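You operate a simulated robot arm through the tools that you are given. There is no shell and no other tool.

The job below is to be done with a simulated robot arm. You get a single attempt, and the scene is never put back.

## Task
Check the mix 92 beam in the 40 mm slot and damp it down.
Fine: dip the green pad in the water, wipe the beam in the slot till it is dark, put the pad back and lay the beam back in its tray. Leave the tray's other beam dry.

The check looks at the end state, three seconds after you hand in, the way a careful person would. Anything else that was tipped, shoved, dropped, spilled or broken makes it a failure.

## Robot
A 7-joint arm with a two-finger parallel gripper, fixed in place. Base frame: the origin is on the floor under the middle of its stand, x ahead of it, y to its left, z up; the work surface is at about z = 0.86. Readings come in m, degrees, newtons and seconds.
It reaches about 1.147 m from its shoulder. Its first joint turns from -166.0 to 166.0 degrees. Payload 3.43 kg.
Tool frame: the origin (TCP) lies between the finger pads and is the grasp point; the fingertips stand 0.03 m ahead of it; z points along the fingers, y is the line along which they close. Largest opening 0.094 m; finger width 0.028, thickness 0.01; the body of the gripper, 0.05 by 0.096 m, starts 0.055 m behind the TCP.
Orientation is told as [roll, pitch, yaw] about the base's x, y, z axes, in that order, counted from this pose: with the fingers straight down and closing along the base's y, the tool's x points along the base's -x, its y along +y and its z along -z.

## Interface
- The arm moves only by the tool send_rows. Its argument "increments" is a list of rows, each a list of 6 numbers: the shift along the tool's x, y, z in units of 20 mm (1.0 is 20 mm), then the turn, a rotation vector about the tool's x, y, z in units of 4 degrees (1.0 is 4 degrees). In form: [[tx, ty, tz, wx, wy, wz], ...]. A call has 1 to 20 rows; each row shifts and turns the commanded pose from where the row before left it, along the tool's axes as they then stand. "hand" is the closure, from 0 (fully open) to 1 (shut), set as the call begins (left out, the last holds). A call with a number of a shift or a turn outside -1 to 1 is refused whole. A row lasts 0.2 s, in which the tool goes at most 0.05 m and 8.6 degrees; a call with a longer step from one row to the next is refused whole, and so is a gripper value outside its range. Where a pose cannot be reached the arm comes as near as it can. A force on the tool above 40 N (or 10 N above the force at the start of the call, whichever is more), or a blocked arm, ends the call early, and 0.2 s more pass. The fingers move at their own pace (about 0.045 m/s each) and stop on an object; they squeeze with about 35 N. The grip force told is the motor's: it shows also when the fingers shut on nothing. Time passes only in rows, and 0.2 s behind the last, so rows that do not move let the fingers close. The reply holds the time, the measured pose of the TCP, the force on the tool along the base axes, the opening and the grip force, in the units named above and with some noise, with the torque about the TCP (base axes, N m) and any sound that the robot's microphone picked up.
- Cameras (640 x 400 px; columns grow to the right, rows downward): "scene" is fixed at [0.3988, 0.6524, 1.6089]; the picture's right is [-0.98, -0.22, 0.00], its down [-0.20, 0.89, -0.40] and it looks along [0.09, -0.39, -0.92] (base axes); focal length 371 px, centre (320, 200). "wrist" rides on the gripper at [0.076, 0.014, -0.103] in the tool frame; the picture's right is [-0.18, 0.98, 0.00], its down [-0.75, -0.14, -0.64] and it looks along [-0.63, -0.12, 0.77] (tool axes); focal length 243 px, centre (320, 200).
- grab_frame(camera): a new picture of that camera. It takes no simulated time.
- probe_pixels(camera, pixels): for up to 12 pixels [column, row] of the newest picture of that camera ("zoom" is the newest enlarged one), the place [x, y, z] in the base frame of the surface seen there, good to about 0.002 m. It takes no simulated time.
- close_up(camera, box): a new picture of the part [left, top, right, bottom] of that camera's present view, enlarged. It takes no simulated time.
- close_job(): hands the job in; it is judged then, once.

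Leave the gripper open and the arm clear of the work at the hand-in unless told otherwise.

The tools are called after "Request:" as a command line: name --pt "numbers of a row" for each row, then --argument value for the rest, lists and objects as JSON in quotes. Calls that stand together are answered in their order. send_rows: Moves the arm, as the interface text tells. Its arguments: {"type":"object","properties":{"increments":{"type":"array"},"hand":{"type":"number"}},"required":["increments"]} The other tools are called the same way: grab_frame (camera) takes a picture; probe_pixels (camera, pixels) gives the place of the surface under pixels of a picture; close_up (camera, box) takes an enlarged picture of a part of a camera's view; close_job () hands the job in.

At the start:

```text
time_s: 0.0
tcp_pos: [0.4021, 0.3411, 1.1321]
tool_rot: [0.0, 0.0, 0.0]
force: [0.5, -0.6, 0.2]
moment: [0.02, -0.03, 0.0]
gripper_width: 0.094
grasp_force: 0.0
```

scene: 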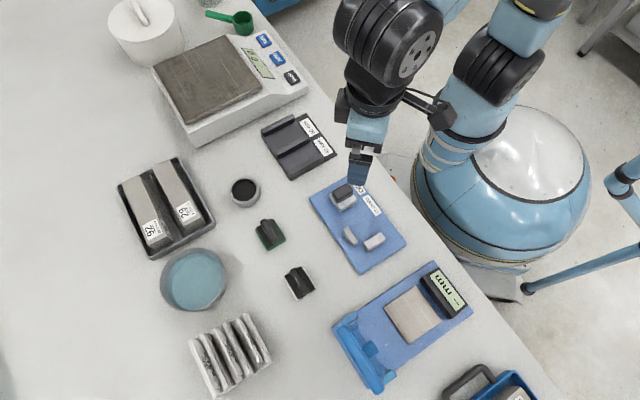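
wrist: 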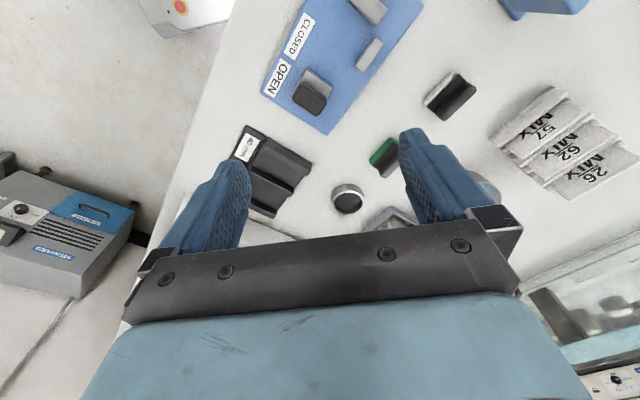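

I see a tray with two beams near (165,205), a round water dish near (193,278), a green pad at (270,234), a black pad at (299,282), and a dark slotted block near (298,145). I'll take enlarged pictures of these to read the labels.

Request:
close_up --camera "scene" --box '[100, 140, 260, 240]'

Request:
close_up --camera "scene" --box '[240, 90, 400, 190]'

Request:
close_up --camera "scene" --box '[150, 220, 330, 332]'

Request:
close_up --camera "scene" --box '[170, 300, 490, 400]'

Request:
grab_frame --camera "scene"

Request:
grab_frame --camera "wrist"

```text
4.00 times, centred on (180, 190) of scene
```

zoom: 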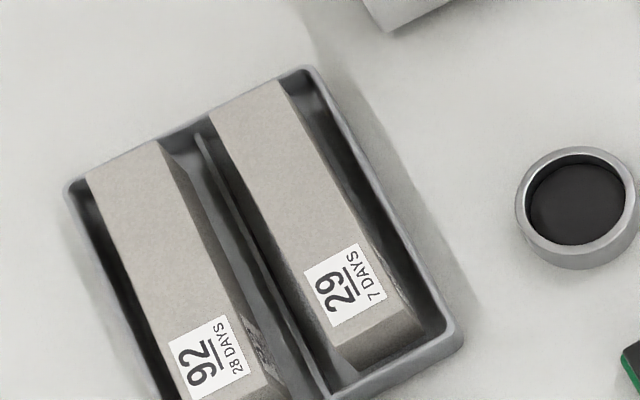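

```text
4.00 times, centred on (320, 140) of scene
```

zoom: 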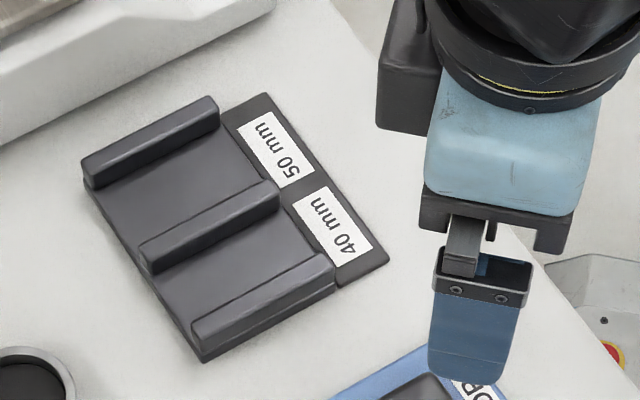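

```text
3.56 times, centred on (240, 276) of scene
```

zoom: 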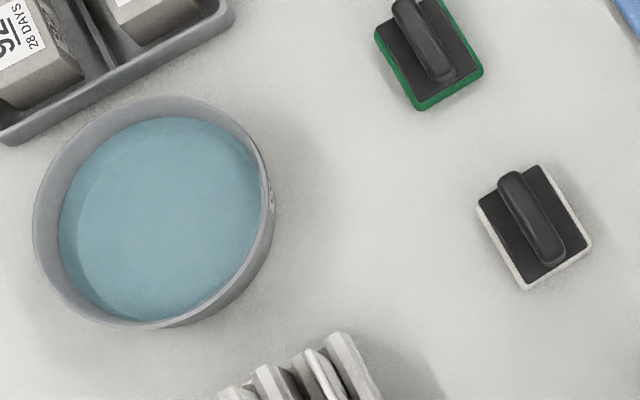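

```text
2.00 times, centred on (330, 350) of scene
```

zoom: 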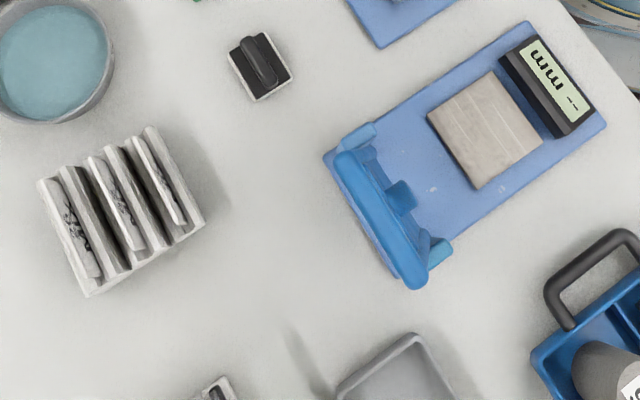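

```text
taken
```

scene: 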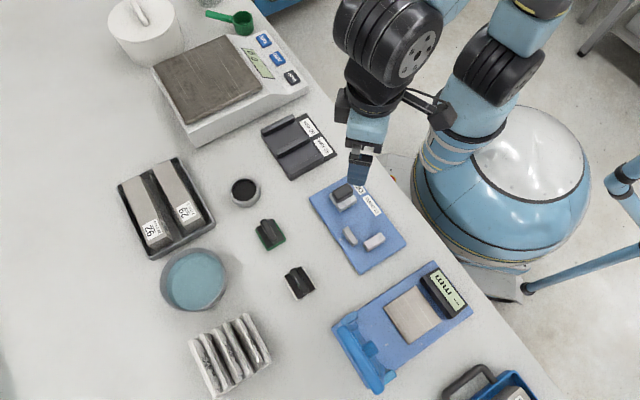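

```text
taken
```

wrist: 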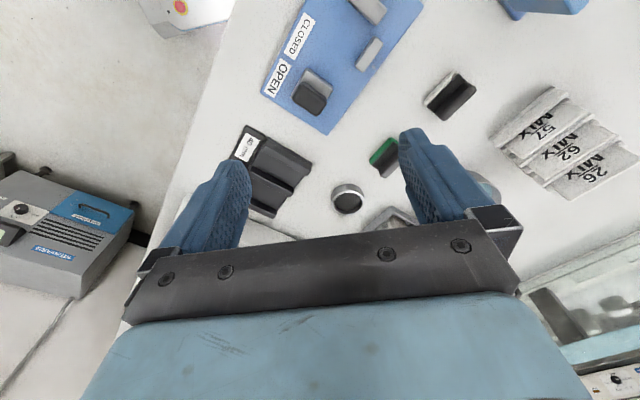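

The tray holds the beams "92 / 28 DAYS" (left) and "29 / 7 DAYS" (right). The 40 mm slot is the one closer to the blue board. Now I'll probe the beams, slots, pads and dish to measure them.

Request:
close_up --camera "scene" --box '[108, 145, 228, 265]'

Request:
probe_pixels --camera "scene" --pixels '[[122, 184], [140, 176], [164, 247], [150, 215], [153, 168], [172, 160], [208, 218], [185, 190], [117, 187], [178, 157], [214, 222], [155, 259]]'

Request:
probe_pixels --camera "scene" --pixels '[[270, 234], [268, 228], [276, 245], [258, 232], [299, 282], [195, 280], [165, 285], [225, 270], [195, 250], [195, 310], [245, 190], [230, 345]]'

```text
3.33 times, centred on (168, 205) of scene
```

zoom: 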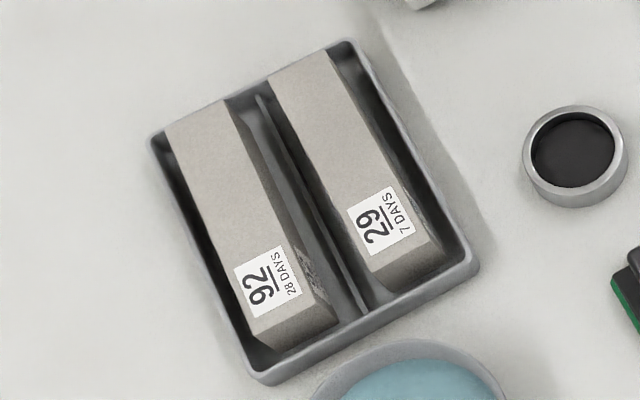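

```text
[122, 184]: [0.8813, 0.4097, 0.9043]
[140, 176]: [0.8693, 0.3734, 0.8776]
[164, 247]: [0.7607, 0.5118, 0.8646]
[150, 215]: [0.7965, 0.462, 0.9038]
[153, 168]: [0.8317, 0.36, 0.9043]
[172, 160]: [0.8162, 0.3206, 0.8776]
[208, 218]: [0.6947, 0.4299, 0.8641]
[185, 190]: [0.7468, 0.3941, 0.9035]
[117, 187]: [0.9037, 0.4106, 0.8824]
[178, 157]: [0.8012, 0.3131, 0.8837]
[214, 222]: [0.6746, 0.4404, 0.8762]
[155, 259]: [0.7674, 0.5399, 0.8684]
```

```text
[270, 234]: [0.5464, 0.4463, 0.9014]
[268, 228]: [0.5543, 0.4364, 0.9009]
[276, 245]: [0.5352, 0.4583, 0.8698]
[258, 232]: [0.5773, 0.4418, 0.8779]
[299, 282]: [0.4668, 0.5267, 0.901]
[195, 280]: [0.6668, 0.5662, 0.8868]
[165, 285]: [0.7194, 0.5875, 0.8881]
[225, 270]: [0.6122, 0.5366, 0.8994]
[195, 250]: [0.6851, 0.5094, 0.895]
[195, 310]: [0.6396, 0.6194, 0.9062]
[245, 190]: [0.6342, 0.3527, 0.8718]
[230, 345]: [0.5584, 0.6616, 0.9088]
```

Beam tops are at z about 0.904, tray floor about 0.864. I'll probe the top face corners of beam 92 and the tray rim in the enlarged picture.

Request:
probe_pixels --camera "zoom" --pixels '[[168, 130], [224, 103], [308, 290], [255, 318], [335, 317], [265, 348], [272, 82], [325, 54], [424, 238], [372, 268], [200, 200], [270, 200]]'

Request:
probe_pixels --camera "zoom" --pixels '[[153, 136], [347, 42], [475, 262], [262, 380], [258, 100], [362, 305], [310, 200], [205, 250], [320, 280], [290, 330], [235, 95], [160, 150]]'

Request:
close_up --camera "scene" --box '[250, 100, 346, 190]'

```text
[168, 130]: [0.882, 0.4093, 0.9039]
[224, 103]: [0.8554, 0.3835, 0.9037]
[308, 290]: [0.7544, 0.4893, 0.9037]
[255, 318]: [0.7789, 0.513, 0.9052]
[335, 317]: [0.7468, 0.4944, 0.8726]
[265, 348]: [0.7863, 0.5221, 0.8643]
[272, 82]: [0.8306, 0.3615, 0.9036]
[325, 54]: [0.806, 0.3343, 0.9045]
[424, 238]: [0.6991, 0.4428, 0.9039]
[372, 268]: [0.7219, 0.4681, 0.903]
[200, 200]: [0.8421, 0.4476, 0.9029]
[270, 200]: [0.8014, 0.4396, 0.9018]
```

```text
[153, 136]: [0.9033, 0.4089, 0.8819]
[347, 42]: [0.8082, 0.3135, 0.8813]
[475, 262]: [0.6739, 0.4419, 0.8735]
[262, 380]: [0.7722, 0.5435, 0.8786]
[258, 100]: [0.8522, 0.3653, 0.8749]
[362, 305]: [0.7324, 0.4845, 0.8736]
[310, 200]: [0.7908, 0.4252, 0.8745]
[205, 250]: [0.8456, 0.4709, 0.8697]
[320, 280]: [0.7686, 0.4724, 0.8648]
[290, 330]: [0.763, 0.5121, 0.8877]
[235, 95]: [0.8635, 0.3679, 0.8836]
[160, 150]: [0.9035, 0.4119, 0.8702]
```

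```text
4.44 times, centred on (298, 145) of scene
```

zoom: 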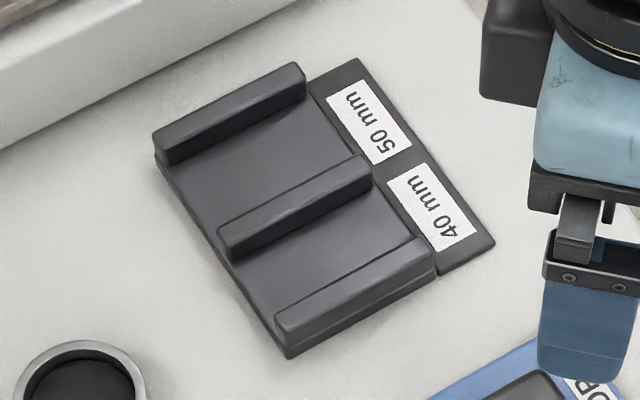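

Beam 92 lies along about the 135° direction, centre near (0.815, 0.451). Now I'll probe the gauge block's bars and slot floors.

Request:
probe_pixels --camera "zoom" --pixels '[[222, 235], [360, 157], [374, 180], [238, 256], [280, 312], [420, 240], [434, 268], [292, 345], [250, 270], [380, 200], [330, 240], [300, 165]]'

Request:
probe_pixels --camera "zoom" --pixels '[[158, 135], [295, 68], [305, 98], [172, 158], [278, 330], [440, 275], [492, 240], [358, 60], [290, 200], [350, 285], [270, 300], [412, 235]]'

Request:
close_up --camera "scene" --box '[240, 205, 336, 310]'

```text
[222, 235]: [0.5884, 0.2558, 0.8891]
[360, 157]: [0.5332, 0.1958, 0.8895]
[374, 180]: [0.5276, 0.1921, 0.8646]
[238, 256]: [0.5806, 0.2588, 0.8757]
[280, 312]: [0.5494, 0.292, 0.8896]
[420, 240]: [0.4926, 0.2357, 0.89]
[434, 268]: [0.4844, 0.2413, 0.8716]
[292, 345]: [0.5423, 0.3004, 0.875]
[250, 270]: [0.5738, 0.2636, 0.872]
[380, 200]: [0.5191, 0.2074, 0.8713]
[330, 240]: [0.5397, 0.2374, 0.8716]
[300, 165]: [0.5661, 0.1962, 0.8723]
```

```text
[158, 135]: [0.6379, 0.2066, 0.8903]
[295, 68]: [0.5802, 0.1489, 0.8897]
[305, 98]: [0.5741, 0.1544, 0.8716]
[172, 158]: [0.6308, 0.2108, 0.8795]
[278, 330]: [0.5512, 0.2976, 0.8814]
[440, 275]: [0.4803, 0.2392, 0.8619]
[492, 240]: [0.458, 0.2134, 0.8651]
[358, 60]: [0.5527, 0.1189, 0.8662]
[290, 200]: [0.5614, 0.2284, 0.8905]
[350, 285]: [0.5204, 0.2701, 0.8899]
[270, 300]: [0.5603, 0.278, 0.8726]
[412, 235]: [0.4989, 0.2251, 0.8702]
```

```text
3.81 times, centred on (288, 258) of scene
```

zoom: 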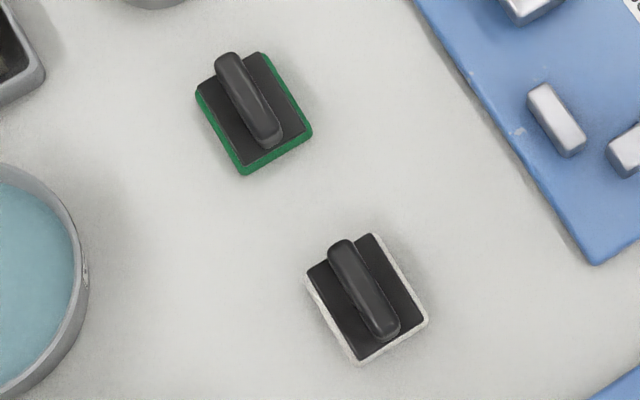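

Gauge floor is z≈0.872, bars top ≈0.890, bars run along the 45° direction; the 40 mm slot lies around u=(−x+y)/√2 from −0.227 to −0.183. I'll zoom in more for exact edges, and also measure the green pad from the present enlarged picture.

Request:
probe_pixels --camera "zoom" --pixels '[[228, 58], [270, 138], [235, 95], [265, 90], [198, 90], [262, 55], [310, 128], [242, 165], [243, 172], [200, 100], [248, 98], [285, 95]]'

Request:
close_up --camera "scene" --box '[280, 125, 344, 165]'

```text
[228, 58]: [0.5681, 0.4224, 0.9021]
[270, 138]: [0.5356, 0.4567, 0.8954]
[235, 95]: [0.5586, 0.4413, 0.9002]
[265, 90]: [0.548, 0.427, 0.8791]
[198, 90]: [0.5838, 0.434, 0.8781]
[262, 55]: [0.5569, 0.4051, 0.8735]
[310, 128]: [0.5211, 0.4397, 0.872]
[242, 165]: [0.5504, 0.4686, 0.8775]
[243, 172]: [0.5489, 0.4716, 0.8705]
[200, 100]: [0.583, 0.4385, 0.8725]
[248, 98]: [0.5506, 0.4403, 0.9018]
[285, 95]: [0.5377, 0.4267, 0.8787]
```

```text
10.00 times, centred on (312, 145) of scene
```

zoom: 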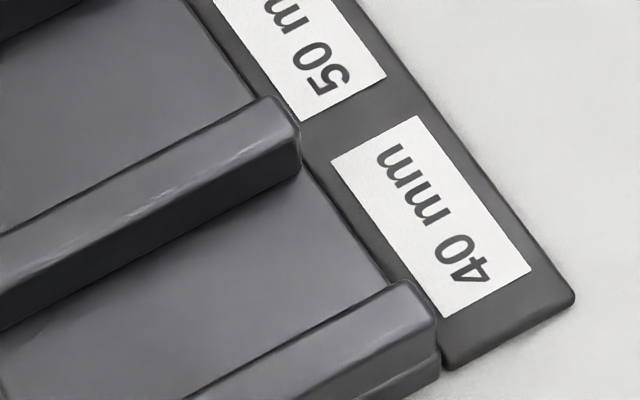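

Green pad centre ≈(0.553, 0.437), handle along 135°, top z≈0.902. Now I'll probe slot edges in the 10x picture.

Request:
probe_pixels --camera "zoom" --pixels '[[200, 190], [220, 208], [222, 214], [100, 240], [110, 266], [105, 280], [300, 365], [280, 340], [320, 330], [310, 322], [390, 285], [380, 278]]'

Request:
probe_pixels --camera "zoom" --pixels '[[280, 98], [298, 130], [300, 175], [300, 185], [405, 285], [432, 310], [437, 355], [350, 340], [250, 290], [150, 300], [330, 220], [370, 270]]'

Request:
close_up --camera "scene" --box '[145, 235, 241, 325]'

```text
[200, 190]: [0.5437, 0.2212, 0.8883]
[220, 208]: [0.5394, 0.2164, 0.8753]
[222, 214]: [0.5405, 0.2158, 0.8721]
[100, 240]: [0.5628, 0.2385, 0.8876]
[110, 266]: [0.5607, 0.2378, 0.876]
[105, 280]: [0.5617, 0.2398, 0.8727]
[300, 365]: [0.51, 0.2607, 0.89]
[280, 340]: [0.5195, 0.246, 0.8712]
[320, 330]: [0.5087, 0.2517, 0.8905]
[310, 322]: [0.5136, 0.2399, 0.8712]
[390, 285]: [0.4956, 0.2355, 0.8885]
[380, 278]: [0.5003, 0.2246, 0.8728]
```

```text
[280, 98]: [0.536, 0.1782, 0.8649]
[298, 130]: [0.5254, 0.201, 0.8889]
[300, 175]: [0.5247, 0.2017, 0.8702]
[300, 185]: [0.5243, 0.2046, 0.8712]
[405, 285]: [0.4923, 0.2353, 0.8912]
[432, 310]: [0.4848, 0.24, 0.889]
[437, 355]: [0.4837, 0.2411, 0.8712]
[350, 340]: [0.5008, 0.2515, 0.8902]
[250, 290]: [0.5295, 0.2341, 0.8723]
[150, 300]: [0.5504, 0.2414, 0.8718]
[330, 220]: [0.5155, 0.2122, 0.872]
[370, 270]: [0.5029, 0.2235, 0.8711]
```

```text
4.44 times, centred on (193, 280) of scene
```

zoom: 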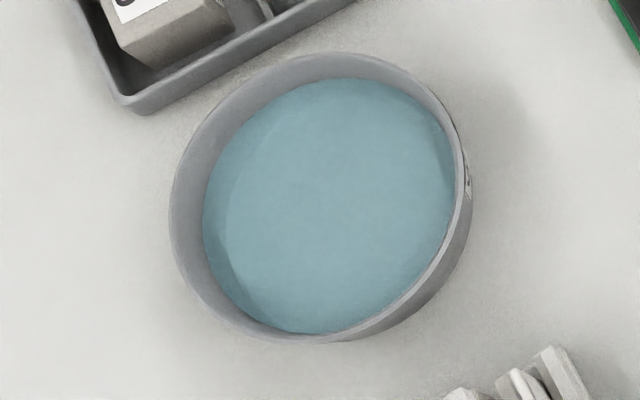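

Slot faces: u≈−0.2283 and ≈−0.1825 (about 44–46 mm wide), n from 0.513 to 0.597. Now the dish rim and water surface get probed.

Request:
probe_pixels --camera "zoom" --pixels '[[172, 220], [335, 55], [470, 185], [320, 338], [205, 222], [345, 82], [448, 180], [310, 330], [327, 205], [230, 110], [230, 315], [440, 270]]'

Request:
probe_pixels --camera "scene" --pixels '[[245, 181], [245, 199], [231, 190], [259, 190], [345, 190], [352, 235], [375, 241], [240, 20], [300, 75], [220, 85], [140, 20], [145, 55]]'

```text
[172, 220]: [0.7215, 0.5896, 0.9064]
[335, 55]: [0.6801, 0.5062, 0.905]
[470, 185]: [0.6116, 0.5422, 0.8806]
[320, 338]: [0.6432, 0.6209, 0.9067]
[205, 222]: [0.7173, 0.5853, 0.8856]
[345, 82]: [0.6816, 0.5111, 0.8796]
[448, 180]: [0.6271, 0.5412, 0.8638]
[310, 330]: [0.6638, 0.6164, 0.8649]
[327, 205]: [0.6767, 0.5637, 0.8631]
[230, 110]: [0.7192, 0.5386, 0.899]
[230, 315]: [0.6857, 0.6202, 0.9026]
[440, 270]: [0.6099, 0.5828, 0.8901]
```

```text
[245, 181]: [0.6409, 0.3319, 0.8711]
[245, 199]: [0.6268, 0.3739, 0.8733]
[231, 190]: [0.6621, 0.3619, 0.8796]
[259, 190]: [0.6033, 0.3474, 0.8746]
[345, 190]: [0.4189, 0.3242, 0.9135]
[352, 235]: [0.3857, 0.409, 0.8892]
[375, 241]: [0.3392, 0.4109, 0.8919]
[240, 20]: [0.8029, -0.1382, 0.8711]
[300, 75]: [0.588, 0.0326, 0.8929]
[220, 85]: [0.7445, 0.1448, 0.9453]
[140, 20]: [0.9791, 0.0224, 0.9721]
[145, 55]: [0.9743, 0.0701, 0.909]
```

Dish centre ≈(0.6665, 0.565), inner radius ≈57 mm, rim z≈0.906. Now I'll turn the tool to yaw −45° (fingers closing across beam 92) in place, setting the fingers to about 64 mm opening.

Request:
send_rows --pt "0 0 0 0 0 1" --pt "0 0 0 0 0 1" --pt "0 0 0 0 0 1" --pt "0 0 0 0 0 1" --pt "0 0 0 0 0 1" --pt "0 0 0 0 0 1" --pt "0 0 0 0 0 1" --pt "0 0 0 0 0 1" --pt "0 0 0 0 0 1" --pt "0 0 0 0 0 1" --pt "0 0 0 0 0 1" --pt "0 0 0 0 0 0.25" --hand 0.33

```text
time_s: 2.6
tcp_pos: [0.4019, 0.3412, 1.1332]
tool_rot: [-0.1, -0.1, -45.0]
force: [-0.3, 0.2, 0.9]
moment: [0.01, 0.0, -0.02]
gripper_width: 0.0627
grasp_force: 0.1
```

The yaw is −45°, opening 63 mm. Next I travel at height z≈1.13 to above beam 92 (n=0.895, u=−0.2575).

Request:
send_rows --pt "-0.564 0.972 0 0 0 0" --pt "-0.564 0.972 0 0 0 0" --pt "-0.564 0.972 0 0 0 0" --pt "-0.564 0.972 0 0 0 0" --pt "-0.564 0.972 0 0 0 0" --pt "-0.564 0.972 0 0 0 0" --pt "-0.564 0.972 0 0 0 0" --pt "-0.564 0.972 0 0 0 0" --pt "-0.564 0.972 0 0 0 0" --pt "-0.564 0.972 0 0 0 0" --pt "-0.564 0.972 0 0 0 0" --pt "-0.564 0.972 0 0 0 0" --pt "-0.564 0.972 0 0 0 0" --pt "-0.564 0.972 0 0 0 0" --pt "-0.564 0.972 0 0 0 0" --pt "-0.564 0.972 0 0 0 0" --pt "-0.564 0.972 0 0 0 0" --pt "-0.564 0.972 0 0 0 0" --pt "-0.564 0.972 0 0 0 0"

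Request:
grab_frame --camera "wrist"

Request:
grab_frame --camera "scene"

```text
time_s: 6.6
tcp_pos: [0.8137, 0.4498, 1.1341]
tool_rot: [0.0, 0.0, -44.9]
force: [-0.1, 0.3, -0.4]
moment: [0.05, -0.03, -0.01]
gripper_width: 0.0631
grasp_force: 0.0
```

```text
taken
```

wrist: 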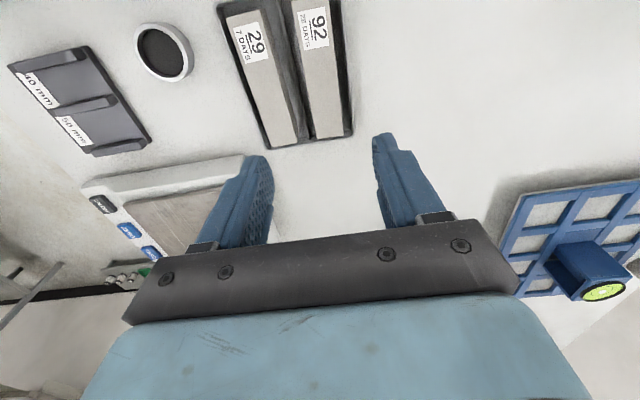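

```text
taken
```

scene: 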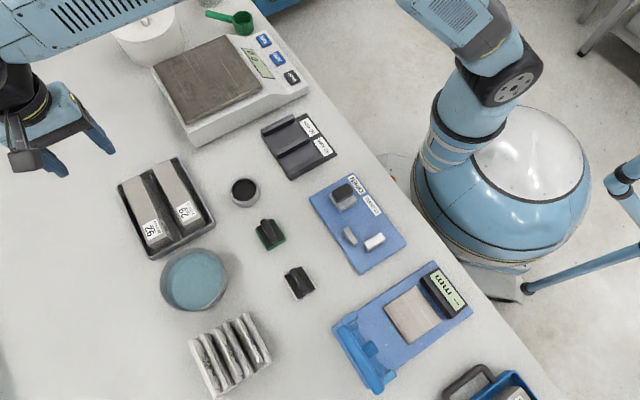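

The arm is above the beams. I'll zoom the wrist view on the tray around (290,70) and probe edges for better beam placement, and also check what the blue grid at right is.

Request:
probe_pixels --camera "wrist" --pixels '[[580, 210], [585, 275], [520, 200], [500, 260], [420, 100], [560, 250]]'

Request:
close_up --camera "wrist" --box '[190, 0, 430, 150]'

```text
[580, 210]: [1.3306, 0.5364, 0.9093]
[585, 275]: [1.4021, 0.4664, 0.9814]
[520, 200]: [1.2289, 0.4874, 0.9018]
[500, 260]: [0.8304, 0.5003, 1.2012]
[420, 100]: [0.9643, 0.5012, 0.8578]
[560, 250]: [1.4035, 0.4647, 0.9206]
```

```text
2.67 times, centred on (310, 75) of wrist
```

zoom: 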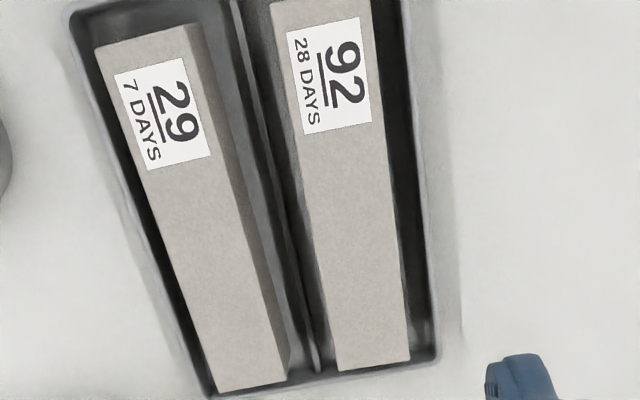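

I'll probe beam 92's long edges, its near end, the divider and the tray rim in this enlarged wrist picture.

Request:
probe_pixels --camera "zoom" --pixels '[[278, 30], [300, 150], [318, 250], [334, 350], [371, 30], [383, 130], [395, 230], [404, 330], [345, 366], [400, 360], [340, 362], [370, 200]]'

Request:
probe_pixels --camera "zoom" --pixels '[[430, 200], [420, 60], [437, 330], [290, 200], [265, 90], [312, 330], [230, 200], [262, 300], [250, 230], [310, 230], [400, 150], [436, 352]]'

```text
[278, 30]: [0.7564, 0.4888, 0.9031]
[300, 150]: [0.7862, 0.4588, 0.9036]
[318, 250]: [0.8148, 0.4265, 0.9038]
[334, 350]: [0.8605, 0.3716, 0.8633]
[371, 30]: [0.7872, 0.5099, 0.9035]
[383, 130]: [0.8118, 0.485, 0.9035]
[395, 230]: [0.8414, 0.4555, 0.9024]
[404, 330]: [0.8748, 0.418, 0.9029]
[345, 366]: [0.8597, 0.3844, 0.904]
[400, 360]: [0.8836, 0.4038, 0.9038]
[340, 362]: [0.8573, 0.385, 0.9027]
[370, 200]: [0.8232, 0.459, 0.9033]
```

```text
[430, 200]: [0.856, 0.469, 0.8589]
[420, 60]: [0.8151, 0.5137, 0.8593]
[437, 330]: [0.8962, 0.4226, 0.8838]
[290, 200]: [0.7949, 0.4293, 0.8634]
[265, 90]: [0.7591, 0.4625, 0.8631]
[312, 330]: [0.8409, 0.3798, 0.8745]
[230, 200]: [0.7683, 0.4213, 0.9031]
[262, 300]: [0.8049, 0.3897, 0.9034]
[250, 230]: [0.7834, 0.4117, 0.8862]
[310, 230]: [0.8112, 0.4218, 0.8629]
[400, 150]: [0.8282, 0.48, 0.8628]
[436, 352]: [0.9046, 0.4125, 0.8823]
```

Beam 92 refined: centre n≈0.8965, u≈−0.257 (x 0.8157, y 0.4522), length ≈0.158, top 0.9035. I'll correct n by +3 mm, set a 60 mm opening and go down to z≈0.95, then check.

Request:
send_rows --pt "0 0.155 0.9 0 0 0" --pt "0 0 0.9 0 0 0" --pt "0 0 0.9 0 0 0" --pt "0 0 0.9 0 0 0" --pt "0 0 0.9 0 0 0" --pt "0 0 0.9 0 0 0" --pt "0 0 0.9 0 0 0" --pt "0 0 0.9 0 0 0" --pt "0 0 0.9 0 0 0" --pt "0 0 0.9 0 0 0" --pt "0 0 0.2 0 0 0" --hand 0.36

Request:
grab_frame --camera "wrist"

Request:
grab_frame --camera "scene"

```text
time_s: 9.0
tcp_pos: [0.8167, 0.4535, 0.9486]
tool_rot: [0.0, -0.1, -45.0]
force: [-0.6, -0.8, 1.6]
moment: [0.01, 0.03, -0.01]
gripper_width: 0.0602
grasp_force: 0.1
```

```text
taken
```

wrist: 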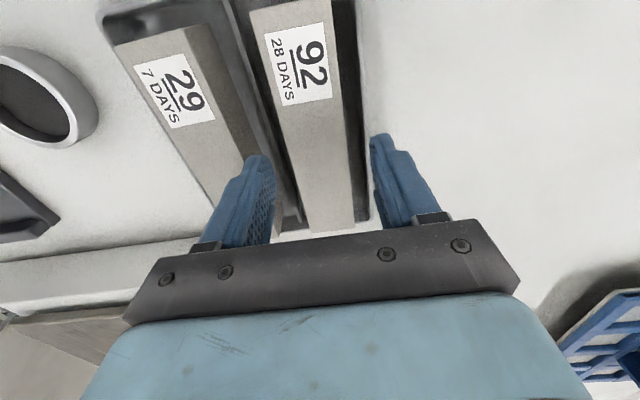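

```text
taken
```

scene: 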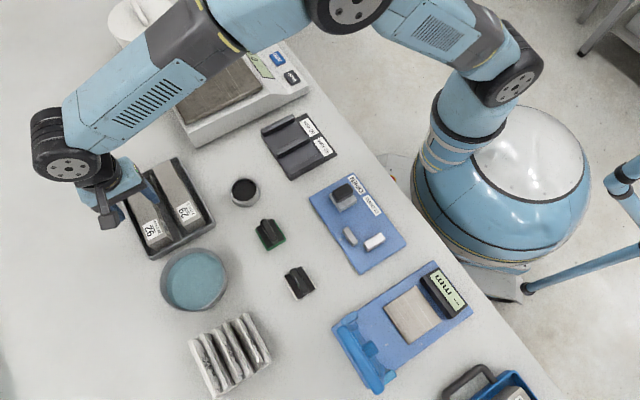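

The fingers straddle beam 92 evenly (left finger near (268,190), right near (380,180)). I go down 30 mm so the fingertips stop just above the tray rim.

Request:
send_rows --pt "0 -0.04 0.5 0 0 0" --pt "0 0 0.5 0 0 0" --pt "0 0 0.5 0 0 0" --pt "0 0 0 0 0 0"

Request:
grab_frame --camera "wrist"

Request:
close_up --camera "scene" --box '[80, 130, 240, 260]'

```text
time_s: 10.0
tcp_pos: [0.8166, 0.4528, 0.9195]
tool_rot: [0.0, 0.1, -44.9]
force: [0.9, 0.2, -0.3]
moment: [0.0, -0.06, 0.02]
gripper_width: 0.06
grasp_force: 0.0
```

```text
taken
```

wrist: 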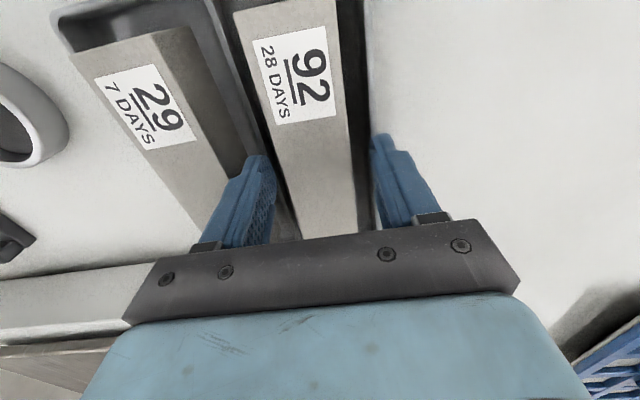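

```text
3.08 times, centred on (160, 195) of scene
```

zoom: 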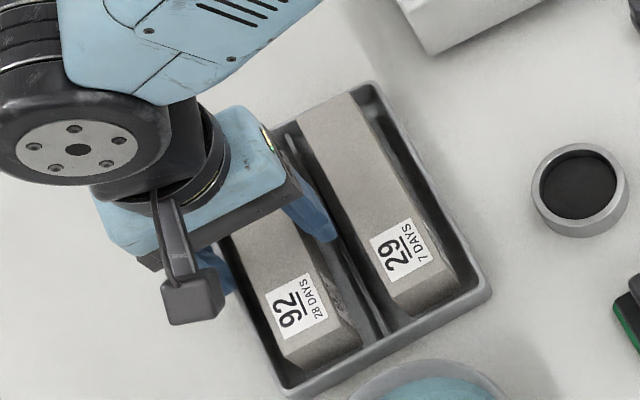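

Fingers are at z 0.9195 with no contact force. I close on beam 92 and wait.

Request:
send_rows --pt "0 0 0 0 0 0" --pt "0 0 0 0 0 0" --pt "0 0 0 0 0 0" --pt "0 0 0 0 0 0" --pt "0 0 0 0 0 0" --hand 1

```text
time_s: 11.2
tcp_pos: [0.8167, 0.4524, 0.9195]
tool_rot: [0.0, 0.0, -44.9]
force: [-0.3, -2.5, 0.4]
moment: [-0.09, 0.02, -0.01]
gripper_width: 0.0394
grasp_force: 35.1
```

Gripped at 39.4 mm with 35 N. I lift straight up about 120 mm and look.

Request:
send_rows --pt "0 0 -0.3 0 0 0" --pt "0 0 -0.6 0 0 0" --pt "0 0 -0.8 0 0 0" --pt "0 0 -0.9 0 0 0" --pt "0 0 -0.9 0 0 0" --pt "0 0 -0.9 0 0 0" --pt "0 0 -0.8 0 0 0" --pt "0 0 -0.5 0 0 0" --pt "0 0 -0.3 0 0 0"

Request:
grab_frame --camera "wrist"

Request:
grab_frame --camera "scene"

```text
time_s: 13.2
tcp_pos: [0.8158, 0.4538, 1.0381]
tool_rot: [0.0, -0.1, -45.0]
force: [0.5, 0.5, -4.5]
moment: [0.0, 0.05, 0.01]
gripper_width: 0.0397
grasp_force: 34.7
```

```text
taken
```

wrist: 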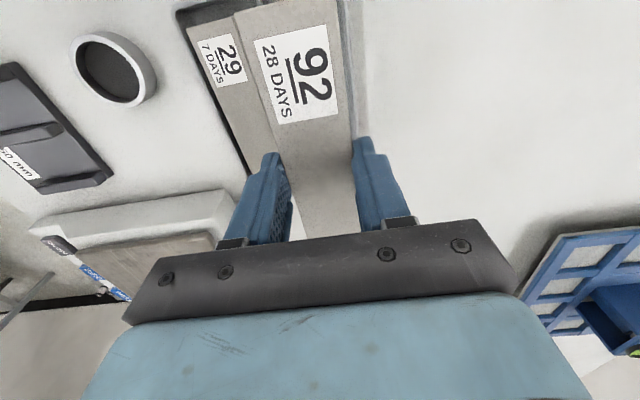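

```text
taken
```

scene: 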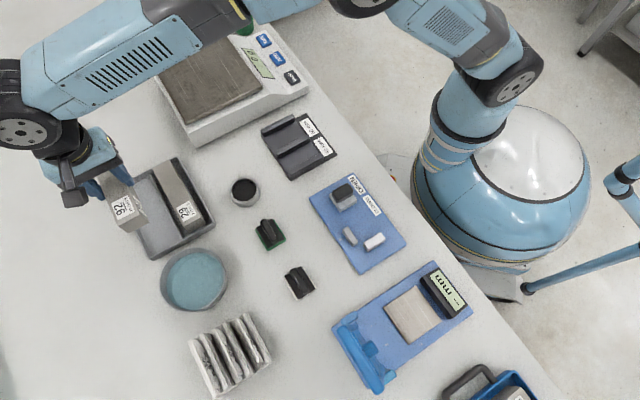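

Beam 92 is held level and the other beam stayed. I carry it at about z 1.06 to above the 40 mm slot (n=0.555, u=−0.2055).

Request:
send_rows --pt "0 0 -0.5 0 0 0" --pt "0 -0.5 -0.5 0 0 0" --pt "0.15 -0.977 0 0 0 0" --pt "0.15 -0.977 0 0 0 0" --pt "0.15 -0.977 0 0 0 0" --pt "0.15 -0.977 0 0 0 0" --pt "0.15 -0.977 0 0 0 0" --pt "0.15 -0.977 0 0 0 0" --pt "0.15 -0.977 0 0 0 0" --pt "0.15 -0.977 0 0 0 0" --pt "0.15 -0.977 0 0 0 0" --pt "0.15 -0.977 0 0 0 0" --pt "0.15 -0.977 0 0 0 0" --pt "0.15 -0.977 0 0 0 0" --pt "0.15 -0.977 0 0 0 0" --pt "0.15 -0.977 0 0 0 0" --pt "0.15 -0.977 0 0 0 0" --pt "0.15 -0.977 0 0 0 0" --pt "0.12 -0.97 0 0 0 0" --pt "0 0 0 0 0 0"

```text
time_s: 17.4
tcp_pos: [0.539, 0.2473, 1.0591]
tool_rot: [-0.1, 0.1, -45.0]
force: [-0.8, -0.4, -6.5]
moment: [0.01, 0.01, 0.01]
gripper_width: 0.0398
grasp_force: 34.7
```

Now above the gauge at (0.539, 0.247, 1.059). I turn by +90° (to yaw +45°) so that the beam lies along the slot.

Request:
send_rows --pt "0 0 0 0 0 -0.5" --pt "0 0 0 0 0 -1" --pt "0 0 0 0 0 -1" --pt "0 0 0 0 0 -1" --pt "0 0 0 0 0 -1" --pt "0 0 0 0 0 -1" --pt "0 0 0 0 0 -1" --pt "0 0 0 0 0 -1" --pt "0 0 0 0 0 -1" --pt "0 0 0 0 0 -1" --pt "0 0 0 0 0 -1" --pt "0 0 0 0 0 -1"

Request:
send_rows --pt "0 0 0 0 0 -1" --pt "0 0 0 0 0 -1" --pt "0 0 0 0 0 -1" --pt "0 0 0 0 0 -1" --pt "0 0 0 0 0 -1" --pt "0 0 0 0 0 -1" --pt "0 0 0 0 0 -1" --pt "0 0 0 0 0 -1" --pt "0 0 0 0 0 -1" --pt "0 0 0 0 0 -1" --pt "0 0 0 0 0 -1" --pt "0 0 0 0 0 0"

Request:
grab_frame --camera "wrist"

Request:
grab_frame --camera "scene"

```text
time_s: 20.0
tcp_pos: [0.5402, 0.2468, 1.0575]
tool_rot: [-0.1, 0.0, 1.1]
force: [1.2, 0.7, -5.3]
moment: [-0.03, 0.06, 0.05]
gripper_width: 0.0399
grasp_force: 34.1
```

```text
time_s: 22.6
tcp_pos: [0.5378, 0.2463, 1.0594]
tool_rot: [0.0, -0.1, 45.0]
force: [-0.2, -1.1, -6.1]
moment: [-0.04, 0.05, 0.0]
gripper_width: 0.0398
grasp_force: 35.0
```

```text
taken
```

wrist: 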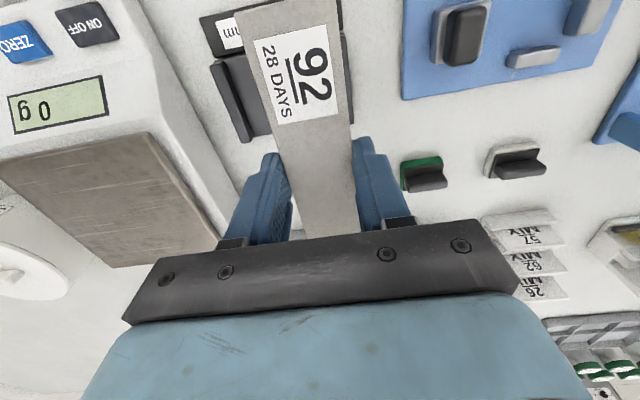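

```text
taken
```

scene: 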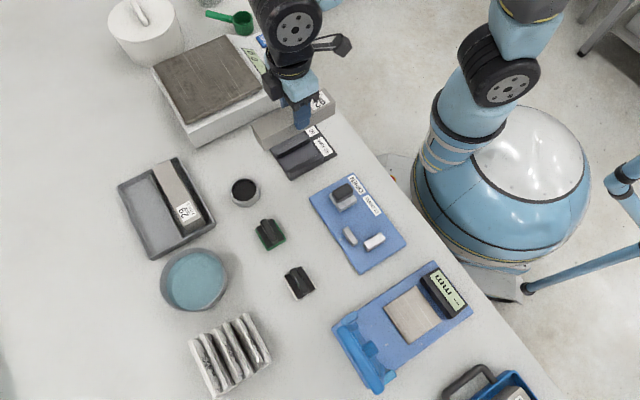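

The beam is aligned over the slot with the label end towards the robot. I'll zoom in on the scene view near (290,125) to verify the beam's side faces relative to the slot.

Request:
close_up --camera "scene" --box '[236, 80, 348, 185]'

Request:
close_up --camera "wrist" --box '[190, 0, 400, 131]'

```text
3.81 times, centred on (292, 132) of scene
```

zoom: 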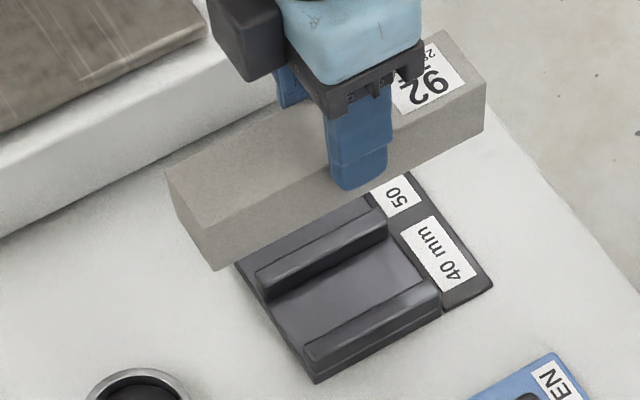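

```text
3.05 times, centred on (295, 66) of wrist
```

zoom: 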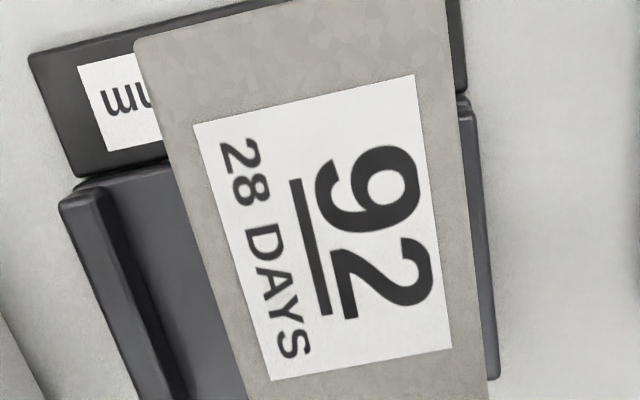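

I'll probe the beam's top edges in this wrist zoom and the beam side face from the scene picture.

Request:
probe_pixels --camera "zoom" --pixels '[[142, 50], [175, 160], [205, 260], [236, 370], [446, 30], [455, 120], [470, 250], [482, 370], [250, 30], [400, 20], [485, 150], [495, 360]]'

Request:
probe_pixels --camera "scene" --pixels '[[270, 140], [285, 133], [260, 142], [320, 122], [330, 117], [308, 124], [258, 135], [255, 126]]'

```text
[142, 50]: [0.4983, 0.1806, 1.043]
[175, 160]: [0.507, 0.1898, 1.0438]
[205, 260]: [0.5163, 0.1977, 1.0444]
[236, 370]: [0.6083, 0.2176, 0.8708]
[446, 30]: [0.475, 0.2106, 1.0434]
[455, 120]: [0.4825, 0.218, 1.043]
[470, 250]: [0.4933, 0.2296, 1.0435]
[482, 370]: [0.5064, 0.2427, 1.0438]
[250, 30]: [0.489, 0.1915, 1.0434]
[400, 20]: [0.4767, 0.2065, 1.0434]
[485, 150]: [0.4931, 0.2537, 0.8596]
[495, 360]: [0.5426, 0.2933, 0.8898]
```

```text
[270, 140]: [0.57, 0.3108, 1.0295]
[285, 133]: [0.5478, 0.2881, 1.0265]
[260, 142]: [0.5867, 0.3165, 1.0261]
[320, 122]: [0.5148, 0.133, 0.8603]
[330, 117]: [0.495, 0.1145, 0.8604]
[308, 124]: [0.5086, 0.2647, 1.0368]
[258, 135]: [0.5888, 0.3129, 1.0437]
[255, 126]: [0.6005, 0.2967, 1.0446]
```

Wrist camera puts the beam's centre at u≈−0.2057, the scene camera suggests about 2 mm different; I'll lower the beam to just above the bars (bottom ≈7 mm over them) and compare the edges directly there.

Request:
send_rows --pt "0 0 0.8 0 0 0" --pt "0 0 0.9 0 0 0" --pt "0 0 0.9 0 0 0" --pt "0 0 0.9 0 0 0" --pt "0 0 0.8 0 0 0" --pt "0 0 0.6 0 0 0" --pt "0 0 0.3 0 0 0" --pt "0 0 0 0 0 0"

Request:
close_up --camera "scene" --box '[244, 95, 348, 190]'

Request:
close_up --camera "wrist" --box '[190, 0, 430, 150]'

```text
time_s: 24.4
tcp_pos: [0.5381, 0.2479, 0.9558]
tool_rot: [0.0, -0.1, 45.0]
force: [-0.6, -0.1, -6.0]
moment: [0.0, 0.02, 0.02]
gripper_width: 0.0397
grasp_force: 34.9
```

```text
4.21 times, centred on (296, 142) of scene
```

zoom: 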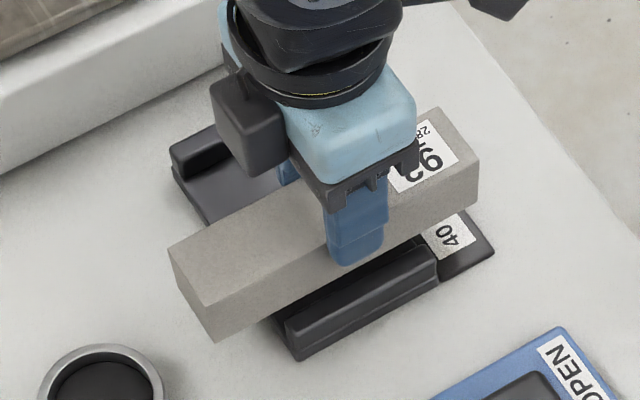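

```text
2.67 times, centred on (310, 75) of wrist
```

zoom: 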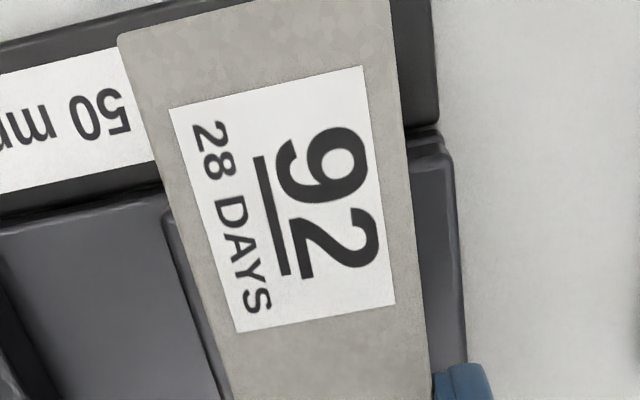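

I'll probe bar edges and beam edges in this wrist zoom, and the beam side and lower bar in the scene picture.

Request:
probe_pixels --camera "zoom" --pixels '[[418, 170], [430, 170], [448, 170], [454, 170], [425, 250], [445, 250], [458, 250], [166, 225], [175, 250], [185, 270], [130, 60], [400, 60]]'

Request:
grab_frame --camera "scene"

Request:
close_up --camera "scene" --box '[276, 135, 356, 185]'

```text
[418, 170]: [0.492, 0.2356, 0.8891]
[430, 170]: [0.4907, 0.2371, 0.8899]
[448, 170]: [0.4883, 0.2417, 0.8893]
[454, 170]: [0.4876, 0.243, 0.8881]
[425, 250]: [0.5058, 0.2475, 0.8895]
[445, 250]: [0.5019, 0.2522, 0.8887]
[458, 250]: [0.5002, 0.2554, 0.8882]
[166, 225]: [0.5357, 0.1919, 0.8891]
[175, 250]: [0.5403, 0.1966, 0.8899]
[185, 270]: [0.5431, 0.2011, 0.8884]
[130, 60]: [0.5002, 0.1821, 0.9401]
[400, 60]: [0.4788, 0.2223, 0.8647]
```

```text
taken
```

scene: 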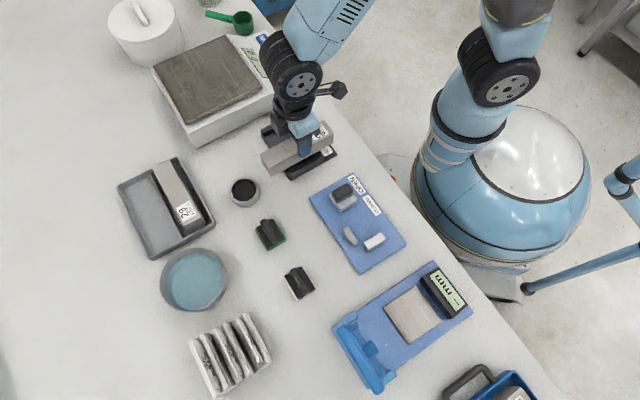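

```text
8.00 times, centred on (316, 160) of scene
```

zoom: 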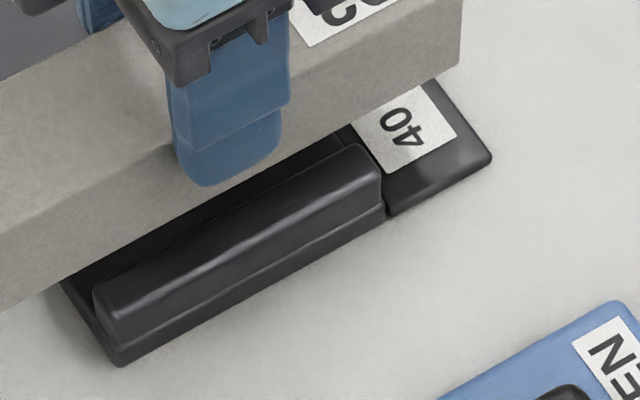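

The slot is visible as the dark gap between the beam and the lower bar. I'll probe across that in the 8x scene picture.

Request:
probe_pixels --camera "zoom" --pixels '[[230, 212], [236, 222], [240, 232], [250, 250], [262, 275], [120, 270], [130, 285], [140, 305], [100, 245], [60, 270], [330, 160], [340, 175]]'

Request:
probe_pixels --camera "zoom" --pixels '[[100, 200], [60, 220], [20, 260], [110, 170], [350, 70], [420, 60], [300, 80], [100, 240], [90, 250], [130, 230], [310, 140], [145, 320]]'

```text
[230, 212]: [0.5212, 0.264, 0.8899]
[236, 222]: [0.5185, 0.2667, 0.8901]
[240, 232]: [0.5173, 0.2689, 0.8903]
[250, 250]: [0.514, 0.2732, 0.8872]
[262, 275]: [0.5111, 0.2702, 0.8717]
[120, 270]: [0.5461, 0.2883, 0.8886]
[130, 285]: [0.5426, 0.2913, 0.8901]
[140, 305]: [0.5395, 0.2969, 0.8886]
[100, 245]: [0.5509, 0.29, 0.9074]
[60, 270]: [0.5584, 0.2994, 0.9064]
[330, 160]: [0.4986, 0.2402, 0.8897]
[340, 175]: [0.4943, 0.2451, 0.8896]
```

```text
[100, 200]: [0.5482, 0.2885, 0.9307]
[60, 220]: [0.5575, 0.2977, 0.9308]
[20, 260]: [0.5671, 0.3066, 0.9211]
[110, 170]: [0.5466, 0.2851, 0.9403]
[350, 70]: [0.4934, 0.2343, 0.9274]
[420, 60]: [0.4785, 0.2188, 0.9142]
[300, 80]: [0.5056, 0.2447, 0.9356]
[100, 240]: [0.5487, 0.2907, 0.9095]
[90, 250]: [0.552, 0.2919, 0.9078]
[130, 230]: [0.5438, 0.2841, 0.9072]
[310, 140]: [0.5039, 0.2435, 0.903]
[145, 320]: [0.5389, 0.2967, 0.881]
```

In the scene frame the beam's side (u≈−0.1836) nearly touches the lower bar's face (≈−0.183), while the other side has 5 mm room; so I shift the beam by −2.4 mm in u and re-check.

Request:
send_rows --pt "0 -0.12 0.1 0 0 0" --pt "0 0 0 0 0 0" --pt "0 0 0 0 0 0"

Request:
close_up --camera "scene" --box '[276, 135, 356, 185]'

Request:
probe_pixels --camera "zoom" --pixels '[[100, 200], [60, 220], [20, 260], [110, 170], [350, 70], [420, 60], [300, 80], [100, 240], [120, 268], [325, 158], [230, 210], [145, 320]]'

```text
time_s: 25.2
tcp_pos: [0.5405, 0.2457, 0.9526]
tool_rot: [0.0, 0.0, 44.9]
force: [0.3, -0.3, -5.9]
moment: [-0.03, -0.03, -0.04]
gripper_width: 0.0396
grasp_force: 34.6
```

```text
8.00 times, centred on (316, 160) of scene
```

zoom: 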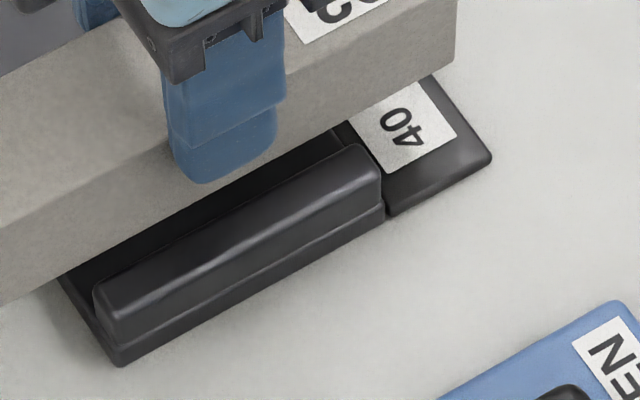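

```text
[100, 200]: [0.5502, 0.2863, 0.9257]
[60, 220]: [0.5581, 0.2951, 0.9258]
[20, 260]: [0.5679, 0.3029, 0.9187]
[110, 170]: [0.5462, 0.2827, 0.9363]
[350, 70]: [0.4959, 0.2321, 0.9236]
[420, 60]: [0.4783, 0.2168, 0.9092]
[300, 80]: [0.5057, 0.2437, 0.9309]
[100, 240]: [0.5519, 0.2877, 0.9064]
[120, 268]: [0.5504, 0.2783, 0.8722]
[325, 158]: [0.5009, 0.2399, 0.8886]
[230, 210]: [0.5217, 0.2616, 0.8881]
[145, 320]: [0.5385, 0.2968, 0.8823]
```

Now the beam side is at ≈−0.1864 with the bar face ≈−0.184 and about 2 mm on the other side, well centred. I lower by 20 mm in small steps, watching force.

Request:
send_rows --pt "0 0 0.2 0 0 0" --pt "0 0 0.2 0 0 0" --pt "0 0 0.2 0 0 0" --pt "0 0 0.2 0 0 0" --pt "0 0 0.2 0 0 0" --pt "0 0 0 0 0 0"

Request:
close_up --camera "scene" --box '[244, 105, 356, 185]'

```text
time_s: 26.6
tcp_pos: [0.5405, 0.2447, 0.9335]
tool_rot: [0.0, 0.1, 45.0]
force: [-0.1, -0.3, -4.8]
moment: [0.0, 0.03, -0.02]
gripper_width: 0.0396
grasp_force: 35.1
```

```text
5.00 times, centred on (300, 145) of scene
```

zoom: 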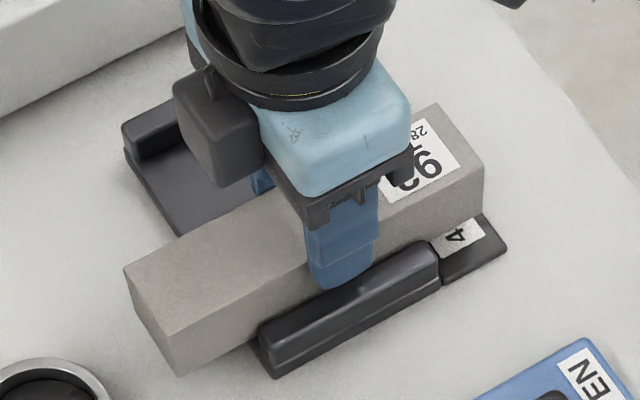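

The beam bottom (≈0.877) is already between the bars with no side force. I lower in 1 mm steps until it rests.

Request:
send_rows --pt "0 0 0.06 0 0 0" --pt "0 0 0.06 0 0 0" --pt "0 0 0.06 0 0 0" --pt "0 0 0.05 0 0 0" --pt "0 0 0 0 0 0"

```text
time_s: 27.8
tcp_pos: [0.5409, 0.245, 0.9267]
tool_rot: [0.0, 0.0, 44.9]
force: [-0.2, -0.7, -6.0]
moment: [0.02, 0.01, -0.01]
gripper_width: 0.0398
grasp_force: 35.1
```

Still carrying the full weight (−6 N). I continue another 2 mm.

Request:
send_rows --pt "0 0 0.05 0 0 0" --pt "0 0 0.05 0 0 0" --pt "0 0 0 0 0 0"

```text
time_s: 28.6
tcp_pos: [0.5411, 0.2449, 0.9269]
tool_rot: [0.0, 0.0, 45.0]
force: [0.4, -2.8, 16.6]
moment: [-0.73, 0.68, 0.07]
gripper_width: 0.0394
grasp_force: 35.1
```

It has touched down (16.6 N up). I raise 0.6 mm to relieve the load, then open to about 60 mm.

Request:
send_rows --pt "0 0 -0.04 0 0 0" --pt "0 0 0 0 0 0"

Request:
send_rows --pt "0 0 0 0 0 0" --pt "0 0 0 0 0 0" --pt "0 0 0 0 0 0" --pt "0 0 0 0 0 0" --hand 0.34

Request:
close_up --camera "scene" --box '[244, 105, 356, 185]'

```text
time_s: 29.2
tcp_pos: [0.5417, 0.2451, 0.9275]
tool_rot: [-0.1, 0.0, 45.0]
force: [2.0, -0.7, 7.2]
moment: [0.25, -0.5, -0.03]
gripper_width: 0.0396
grasp_force: 34.5
```

```text
time_s: 30.2
tcp_pos: [0.5414, 0.2458, 0.9272]
tool_rot: [0.0, 0.0, 45.0]
force: [0.2, 0.1, -0.5]
moment: [-0.04, 0.03, -0.01]
gripper_width: 0.0619
grasp_force: 0.2
```

```text
5.00 times, centred on (300, 145) of scene
```

zoom: 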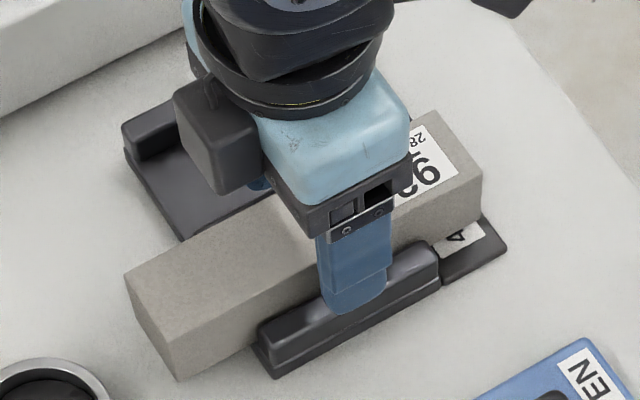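

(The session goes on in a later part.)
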